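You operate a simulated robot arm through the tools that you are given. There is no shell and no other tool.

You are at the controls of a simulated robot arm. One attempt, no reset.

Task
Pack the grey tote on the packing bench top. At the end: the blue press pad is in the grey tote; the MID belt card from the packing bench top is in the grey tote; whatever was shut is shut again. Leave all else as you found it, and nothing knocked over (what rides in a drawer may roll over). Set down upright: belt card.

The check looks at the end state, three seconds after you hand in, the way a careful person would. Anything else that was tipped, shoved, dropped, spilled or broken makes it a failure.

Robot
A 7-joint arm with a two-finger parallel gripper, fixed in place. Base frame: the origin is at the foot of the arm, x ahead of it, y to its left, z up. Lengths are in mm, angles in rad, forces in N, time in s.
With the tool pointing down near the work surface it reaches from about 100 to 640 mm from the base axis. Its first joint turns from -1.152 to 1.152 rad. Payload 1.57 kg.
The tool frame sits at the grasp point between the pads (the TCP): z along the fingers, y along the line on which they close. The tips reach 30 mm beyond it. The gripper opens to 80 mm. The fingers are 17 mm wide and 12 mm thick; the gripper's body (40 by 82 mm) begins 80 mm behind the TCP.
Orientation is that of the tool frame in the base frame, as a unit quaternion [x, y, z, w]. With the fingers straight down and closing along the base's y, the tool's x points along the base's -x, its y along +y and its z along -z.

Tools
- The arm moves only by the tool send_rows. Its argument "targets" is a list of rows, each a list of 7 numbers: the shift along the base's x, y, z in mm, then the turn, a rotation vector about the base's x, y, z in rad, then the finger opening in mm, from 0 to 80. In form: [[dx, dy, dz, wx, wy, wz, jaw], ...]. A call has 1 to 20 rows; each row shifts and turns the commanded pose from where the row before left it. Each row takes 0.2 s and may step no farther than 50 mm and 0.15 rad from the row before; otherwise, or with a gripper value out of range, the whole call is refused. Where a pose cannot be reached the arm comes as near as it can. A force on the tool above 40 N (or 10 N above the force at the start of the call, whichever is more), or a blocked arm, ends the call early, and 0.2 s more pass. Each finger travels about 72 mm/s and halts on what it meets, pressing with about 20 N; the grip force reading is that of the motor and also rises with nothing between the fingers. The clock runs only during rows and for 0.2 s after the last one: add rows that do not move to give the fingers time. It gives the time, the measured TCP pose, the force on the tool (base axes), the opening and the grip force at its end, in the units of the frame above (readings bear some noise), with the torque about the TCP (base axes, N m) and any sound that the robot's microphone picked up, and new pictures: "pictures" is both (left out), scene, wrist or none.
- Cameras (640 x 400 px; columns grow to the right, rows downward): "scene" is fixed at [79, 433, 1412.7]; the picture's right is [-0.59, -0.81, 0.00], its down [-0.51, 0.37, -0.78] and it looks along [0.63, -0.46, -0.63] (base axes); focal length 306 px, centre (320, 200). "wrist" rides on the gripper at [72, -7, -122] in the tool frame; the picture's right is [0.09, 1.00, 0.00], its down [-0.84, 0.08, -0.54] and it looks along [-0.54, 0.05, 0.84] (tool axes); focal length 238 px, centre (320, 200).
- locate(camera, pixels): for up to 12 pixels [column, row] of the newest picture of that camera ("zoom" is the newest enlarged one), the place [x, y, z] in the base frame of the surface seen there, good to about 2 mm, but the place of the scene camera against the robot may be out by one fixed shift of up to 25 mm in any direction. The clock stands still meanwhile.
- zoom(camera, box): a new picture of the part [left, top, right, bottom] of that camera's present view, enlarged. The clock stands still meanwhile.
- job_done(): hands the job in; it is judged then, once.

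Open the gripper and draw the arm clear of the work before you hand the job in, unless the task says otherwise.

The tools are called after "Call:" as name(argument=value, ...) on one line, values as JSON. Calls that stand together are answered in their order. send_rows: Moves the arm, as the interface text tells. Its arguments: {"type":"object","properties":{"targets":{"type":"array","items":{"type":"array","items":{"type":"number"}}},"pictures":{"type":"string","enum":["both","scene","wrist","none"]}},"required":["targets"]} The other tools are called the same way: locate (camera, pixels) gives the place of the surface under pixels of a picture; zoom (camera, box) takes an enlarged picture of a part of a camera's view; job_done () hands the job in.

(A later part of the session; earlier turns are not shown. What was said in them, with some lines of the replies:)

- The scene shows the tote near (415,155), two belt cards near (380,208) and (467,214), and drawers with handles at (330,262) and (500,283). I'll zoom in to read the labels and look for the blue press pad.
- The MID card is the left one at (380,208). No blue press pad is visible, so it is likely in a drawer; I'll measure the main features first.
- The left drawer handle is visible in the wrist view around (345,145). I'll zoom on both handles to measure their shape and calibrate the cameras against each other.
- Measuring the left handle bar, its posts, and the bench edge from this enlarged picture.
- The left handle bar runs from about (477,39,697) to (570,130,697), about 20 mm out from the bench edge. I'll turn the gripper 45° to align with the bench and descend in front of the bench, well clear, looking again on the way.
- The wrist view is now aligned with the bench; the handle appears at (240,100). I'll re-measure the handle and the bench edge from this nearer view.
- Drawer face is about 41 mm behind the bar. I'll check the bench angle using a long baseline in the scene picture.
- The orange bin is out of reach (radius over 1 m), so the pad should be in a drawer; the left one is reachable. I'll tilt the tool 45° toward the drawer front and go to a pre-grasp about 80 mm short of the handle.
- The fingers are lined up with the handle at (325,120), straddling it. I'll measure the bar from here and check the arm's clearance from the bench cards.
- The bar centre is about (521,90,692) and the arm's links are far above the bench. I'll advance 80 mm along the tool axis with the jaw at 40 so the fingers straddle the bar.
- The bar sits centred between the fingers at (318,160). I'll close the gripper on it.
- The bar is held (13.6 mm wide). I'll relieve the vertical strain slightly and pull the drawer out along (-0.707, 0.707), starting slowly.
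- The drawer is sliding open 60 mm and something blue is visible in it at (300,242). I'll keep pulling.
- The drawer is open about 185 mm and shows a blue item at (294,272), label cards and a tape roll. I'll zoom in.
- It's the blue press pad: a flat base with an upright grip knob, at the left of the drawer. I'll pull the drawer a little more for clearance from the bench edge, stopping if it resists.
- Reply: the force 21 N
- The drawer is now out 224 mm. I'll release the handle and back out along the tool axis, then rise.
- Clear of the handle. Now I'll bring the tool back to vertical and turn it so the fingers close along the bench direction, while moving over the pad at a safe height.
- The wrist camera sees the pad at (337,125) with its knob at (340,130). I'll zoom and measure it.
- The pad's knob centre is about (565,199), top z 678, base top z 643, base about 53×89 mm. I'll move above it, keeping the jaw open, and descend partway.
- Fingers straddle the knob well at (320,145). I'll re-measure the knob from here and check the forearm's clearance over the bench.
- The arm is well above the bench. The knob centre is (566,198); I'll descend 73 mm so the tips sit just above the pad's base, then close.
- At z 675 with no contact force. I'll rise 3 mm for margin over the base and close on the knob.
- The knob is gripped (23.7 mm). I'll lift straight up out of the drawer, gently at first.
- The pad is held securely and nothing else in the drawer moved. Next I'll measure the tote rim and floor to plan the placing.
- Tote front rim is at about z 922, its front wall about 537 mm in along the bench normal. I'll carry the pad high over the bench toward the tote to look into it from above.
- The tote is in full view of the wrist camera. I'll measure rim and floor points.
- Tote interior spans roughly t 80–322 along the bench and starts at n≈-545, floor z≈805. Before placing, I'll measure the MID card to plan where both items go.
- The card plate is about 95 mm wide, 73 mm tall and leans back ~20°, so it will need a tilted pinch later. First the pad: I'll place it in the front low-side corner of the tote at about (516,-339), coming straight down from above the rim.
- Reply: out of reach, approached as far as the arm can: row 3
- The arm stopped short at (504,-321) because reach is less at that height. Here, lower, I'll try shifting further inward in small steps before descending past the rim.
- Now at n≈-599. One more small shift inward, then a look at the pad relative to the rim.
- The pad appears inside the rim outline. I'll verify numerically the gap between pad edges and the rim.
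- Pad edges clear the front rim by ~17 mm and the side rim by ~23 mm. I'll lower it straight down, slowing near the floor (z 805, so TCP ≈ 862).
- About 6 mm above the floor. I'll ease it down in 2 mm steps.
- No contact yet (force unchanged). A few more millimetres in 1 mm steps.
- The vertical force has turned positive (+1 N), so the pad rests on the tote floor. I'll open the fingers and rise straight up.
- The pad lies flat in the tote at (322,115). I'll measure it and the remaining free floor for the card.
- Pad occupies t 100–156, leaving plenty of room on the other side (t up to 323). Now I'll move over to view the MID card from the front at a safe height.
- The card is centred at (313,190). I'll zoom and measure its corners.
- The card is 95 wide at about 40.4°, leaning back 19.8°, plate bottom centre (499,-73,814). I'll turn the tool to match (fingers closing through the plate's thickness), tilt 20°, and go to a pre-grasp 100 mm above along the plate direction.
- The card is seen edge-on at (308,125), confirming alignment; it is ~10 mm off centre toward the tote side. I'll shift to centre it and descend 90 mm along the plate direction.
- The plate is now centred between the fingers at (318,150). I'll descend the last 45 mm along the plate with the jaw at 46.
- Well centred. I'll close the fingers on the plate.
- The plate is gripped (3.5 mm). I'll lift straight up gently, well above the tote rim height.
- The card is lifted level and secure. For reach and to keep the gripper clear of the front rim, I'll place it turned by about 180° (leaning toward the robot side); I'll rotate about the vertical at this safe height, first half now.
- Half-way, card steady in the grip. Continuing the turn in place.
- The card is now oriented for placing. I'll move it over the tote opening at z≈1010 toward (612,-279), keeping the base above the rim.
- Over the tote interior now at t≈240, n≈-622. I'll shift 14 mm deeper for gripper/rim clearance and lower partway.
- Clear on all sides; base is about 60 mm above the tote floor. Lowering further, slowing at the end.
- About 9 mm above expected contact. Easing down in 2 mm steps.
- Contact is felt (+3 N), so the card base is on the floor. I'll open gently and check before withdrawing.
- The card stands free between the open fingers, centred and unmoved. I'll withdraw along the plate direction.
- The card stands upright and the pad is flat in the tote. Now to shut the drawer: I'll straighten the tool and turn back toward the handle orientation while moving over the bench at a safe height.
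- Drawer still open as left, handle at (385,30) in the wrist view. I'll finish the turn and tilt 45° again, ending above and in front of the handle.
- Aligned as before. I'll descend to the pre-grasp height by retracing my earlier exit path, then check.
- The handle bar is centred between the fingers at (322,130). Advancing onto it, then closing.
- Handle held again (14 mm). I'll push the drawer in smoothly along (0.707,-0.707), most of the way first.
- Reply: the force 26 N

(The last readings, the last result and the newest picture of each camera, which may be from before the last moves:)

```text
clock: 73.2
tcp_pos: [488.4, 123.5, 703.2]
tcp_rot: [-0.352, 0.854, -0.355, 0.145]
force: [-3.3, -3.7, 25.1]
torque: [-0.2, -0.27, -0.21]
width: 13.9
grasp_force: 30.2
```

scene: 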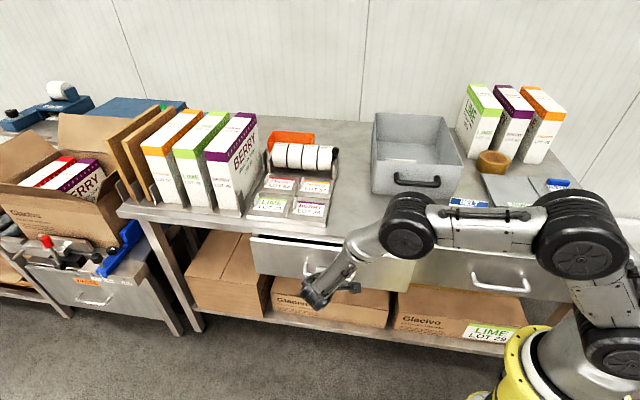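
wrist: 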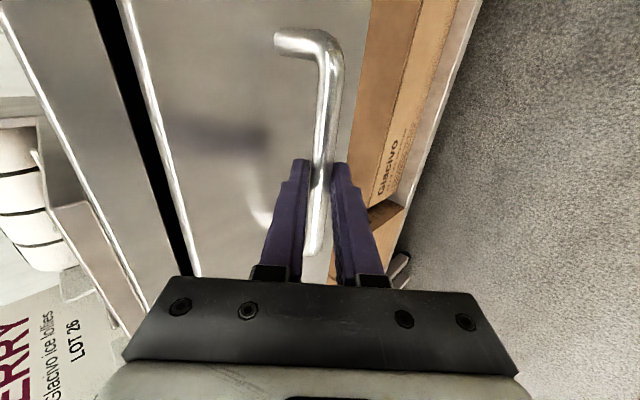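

About 36 mm to go. I'll relieve the downward pressure and push the remainder slowly.

Call:
send_rows(targets=[[0, 0, 3, 0, 0, 0, 5], [5, -5, 1, 0, 0, 0, 5], [5, -5, 0, 0, 0, 0, 5], [5, -5, 0, 0, 0, 0, 5], [4, -4, 0, 0, 0, 0, 5], [3, -3, 0, 0, 0, 0, 5], [0, 0, 0, 0, 0, 0, 5]])

```text
clock: 74.8
tcp_pos: [510.1, 100.6, 701.5]
tcp_rot: [-0.355, 0.854, -0.35, 0.145]
force: [10.4, 11.7, -24.3]
torque: [0.54, -0.23, 0.07]
width: 13.8
grasp_force: 30.2
```

scene: 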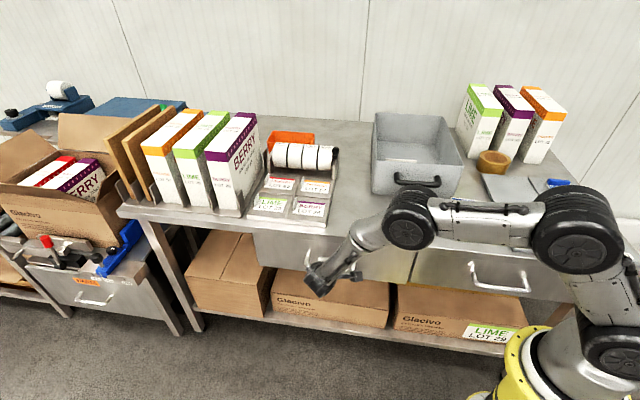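
wrist: 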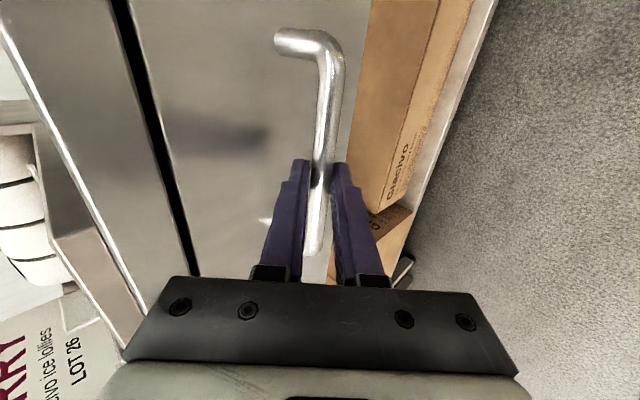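

Nearly shut: roughly 6 mm remain relative to the original handle position. I'll relieve z and push the rest in small steps.

Call:
send_rows(targets=[[0, 0, -3, 0, 0, 0, 5], [2, -2, 0, 0, 0, 0, 5], [2, -2, 0, 0, 0, 0, 5], [2, -2, 0, 0, 0, 0, 5], [0, 0, 0, 0, 0, 0, 5]], pictures="wrist")

```text
clock: 76.0
tcp_pos: [515.6, 94.9, 702.5]
tcp_rot: [-0.354, 0.854, -0.353, 0.145]
force: [-14.1, 15.9, 2.2]
torque: [0.11, 0.27, -0.53]
width: 13.7
grasp_force: 29.9
```

wrist: 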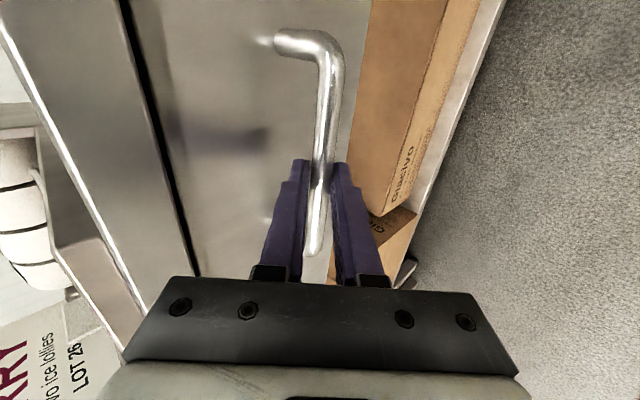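

The handle is back at its original position and 21 N pushes back, so the drawer is against its stop. I'll open the fingers while still pressing, then withdraw.

Call:
send_rows(targets=[[0, 0, 0, 0, 0, 0, 25], [0, 0, 0, 0, 0, 0, 40], [0, 0, 0, 0, 0, 0, 40]])

```text
clock: 76.8
tcp_pos: [516.8, 92.9, 704.0]
tcp_rot: [-0.354, 0.853, -0.355, 0.145]
force: [-0.6, 1.0, -0.2]
torque: [0.0, -0.02, -0.01]
width: 39.9
grasp_force: 0.1
```

scene: 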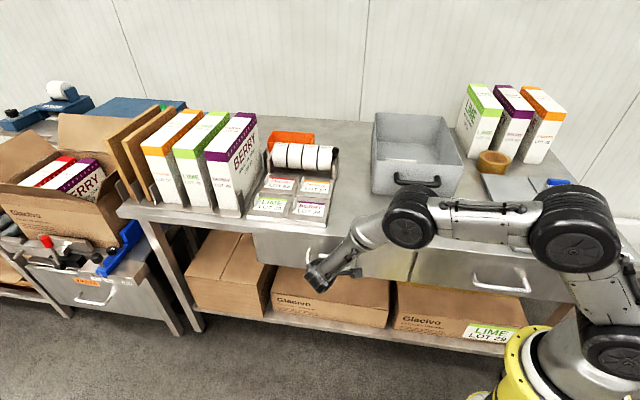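
wrist: 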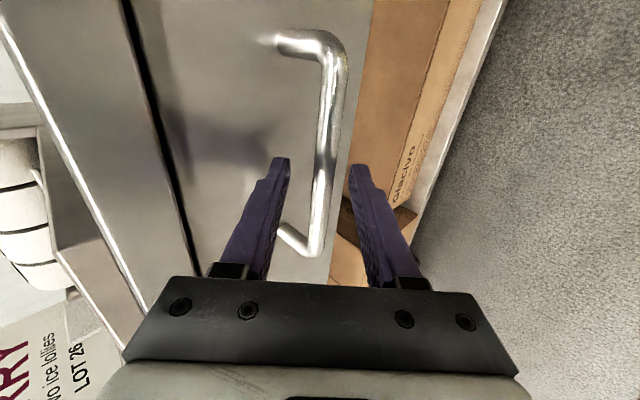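

Fingers are clear of the bar on both sides. Withdrawing along the tool axis (out and up), then rising.

Call:
send_rows(targets=[[-7, 7, 10, 0, 0, 0, 40], [-11, 11, 15, 0, 0, 0, 40], [-12, 12, 17, 0, 0, 0, 40], [-12, 12, 20, 0, 0, 0, 40], [-12, 12, 30, 0, 0, 0, 40], [-8, 8, 40, 0, 0, 0, 40], [0, 0, 40, 0, 0, 0, 40], [0, 0, 40, 0, 0, 0, 40], [0, 0, 40, 0, 0, 0, 40], [0, 0, 0, 0, 0, 0, 40]])

```text
clock: 79.0
tcp_pos: [456.3, 154.9, 955.2]
tcp_rot: [-0.354, 0.854, -0.354, 0.144]
force: [-0.9, -0.6, 0.3]
torque: [0.02, 0.01, 0.02]
width: 40.1
grasp_force: 0.0
```

scene: 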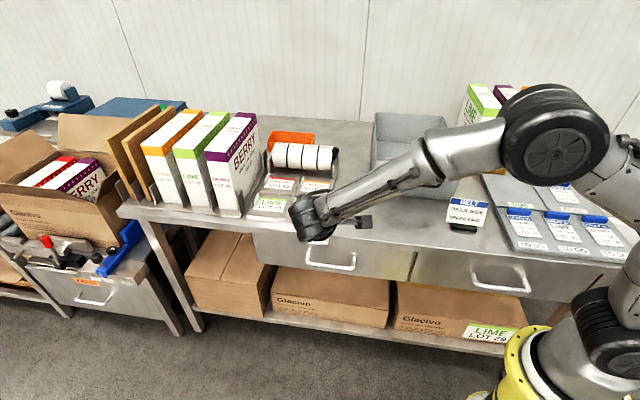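
wrist: 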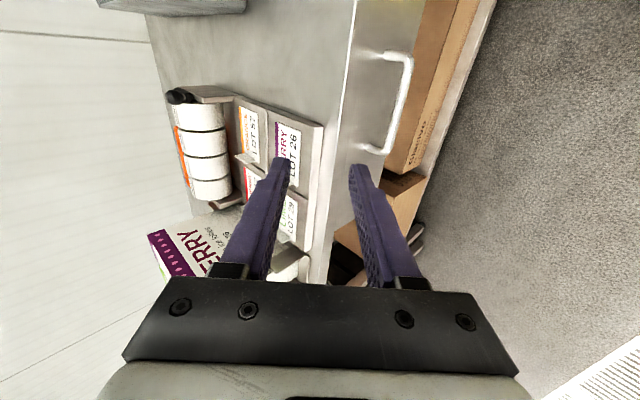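

The drawer is shut. I'll straighten the tool and go back up near the starting pose, clear of the work, for a final inspection.

Call:
send_rows(targets=[[0, 0, 30, 0.0925, 0.0925, 0, 60], [-5, -5, 35, 0.0925, 0.0925, 0, 80], [-10, -15, 35, 0.0925, 0.0925, 0, 80], [-10, -25, 35, 0.0925, 0.0925, 0, 80], [-10, -30, 35, 0.0925, 0.0925, 0, 80], [-10, -30, 35, 0.0925, 0.0925, 0, 80], [-10, -30, 10, 0, 0, -0.13, 80], [-8, -30, 10, 0, 0, -0.13, 80], [-6, 0, 0, 0, 0, -0.13, 80], [0, 0, 0, 0, 0, -0.13, 80], [0, 0, 0, 0, 0, -0.13, 80], [0, 0, 0, 0, 0, -0.13, 80], [0, 0, 0, 0, 0, 0, 80]])

```text
clock: 81.8
tcp_pos: [385.3, -10.0, 1180.6]
tcp_rot: [-0.002, 1.0, 0.0, -0.001]
force: [0.1, -0.2, 0.0]
torque: [0.01, 0.0, 0.01]
width: 80.1
grasp_force: 0.0
```

scene: 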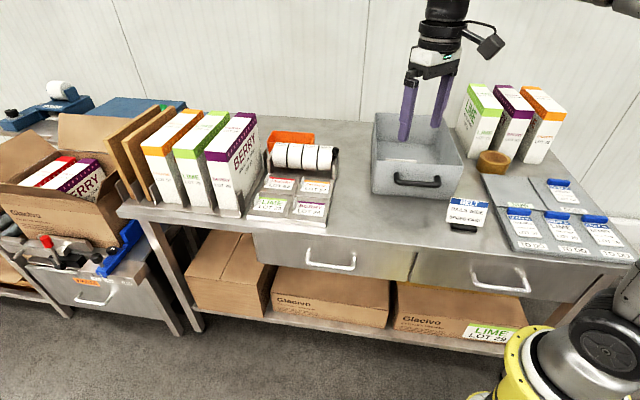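
wrist: 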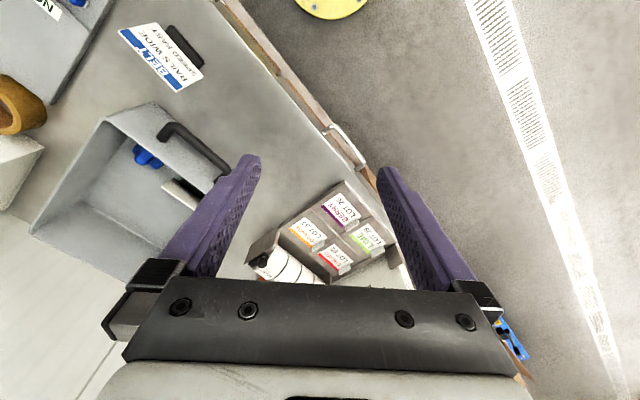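

The arm is back at its start pose. I'll zoom in on the tote, the drawer front and the handle for a final check against the initial measurements.

Call:
zoom(camera="wrist", box=[100, 90, 260, 240])

Call:
locate(camera="scene", pixels=[[330, 266], [500, 289], [415, 182], [290, 255], [380, 265], [450, 265], [463, 228], [467, 208]])

Call:
zoom(camera="scene", box=[240, 220, 560, 340])

Call:
zoom(camera="scene", box=[350, 90, 520, 240])

```text
2.67 times, centred on (180, 165) of wrist
```

zoom: 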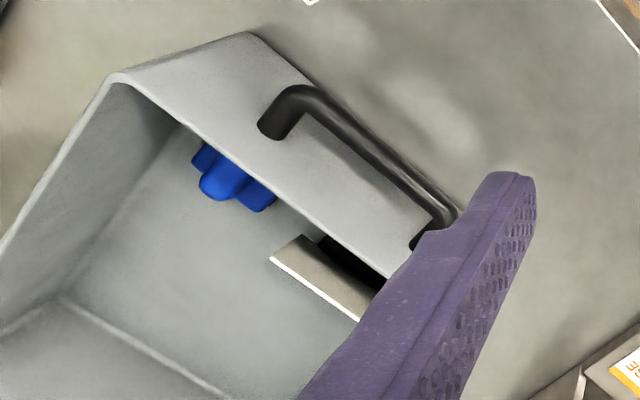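

```text
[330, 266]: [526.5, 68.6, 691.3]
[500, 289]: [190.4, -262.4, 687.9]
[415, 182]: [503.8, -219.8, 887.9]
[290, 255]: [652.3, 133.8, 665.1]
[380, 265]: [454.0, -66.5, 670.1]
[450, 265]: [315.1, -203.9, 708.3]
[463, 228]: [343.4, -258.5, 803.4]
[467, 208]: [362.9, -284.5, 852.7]
```

```text
2.00 times, centred on (400, 280) of scene
```

zoom: 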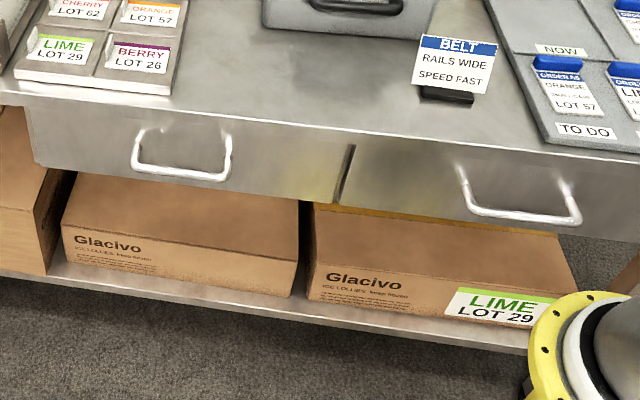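

```text
2.67 times, centred on (435, 165) of scene
```

zoom: 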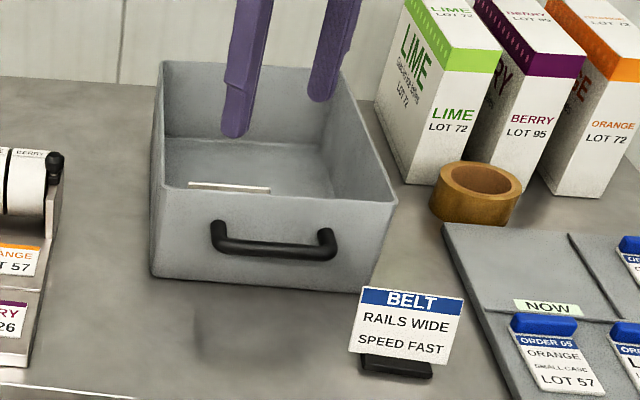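

All checks agree. The drawer handle is back within about 1.5 mm of its starting position. The tote and the WIDE card have not moved. The MID card stands upright in the tote, the blue press pad lies flat beside it, and the arm is clear with the gripper open. I'm handing the job in.

Call:
job_done()

```text
The job is handed in.
```

The grey tote is packed and the job is handed in. The result of the check hasn't come back to me.

- **Blue press pad:** it was in the left bench drawer. It now lies flat in the tote, towards the front.
- **MID belt card:** it stands upright in the tote beside the pad. I turned it about 180° to keep the gripper clear of the rim, so its face points to the back of the tote.
- **Drawer:** it is shut against its stop, with the handle within about 1.5 mm of where it started.
- **Everything else:** the tote and the WIDE card measured where they were at the start, and nothing else on the bench looked moved in the final pictures. The label cards and tape left in the drawer were undisturbed when I last saw them, before closing it.

The arm is back at its starting pose with the gripper open.
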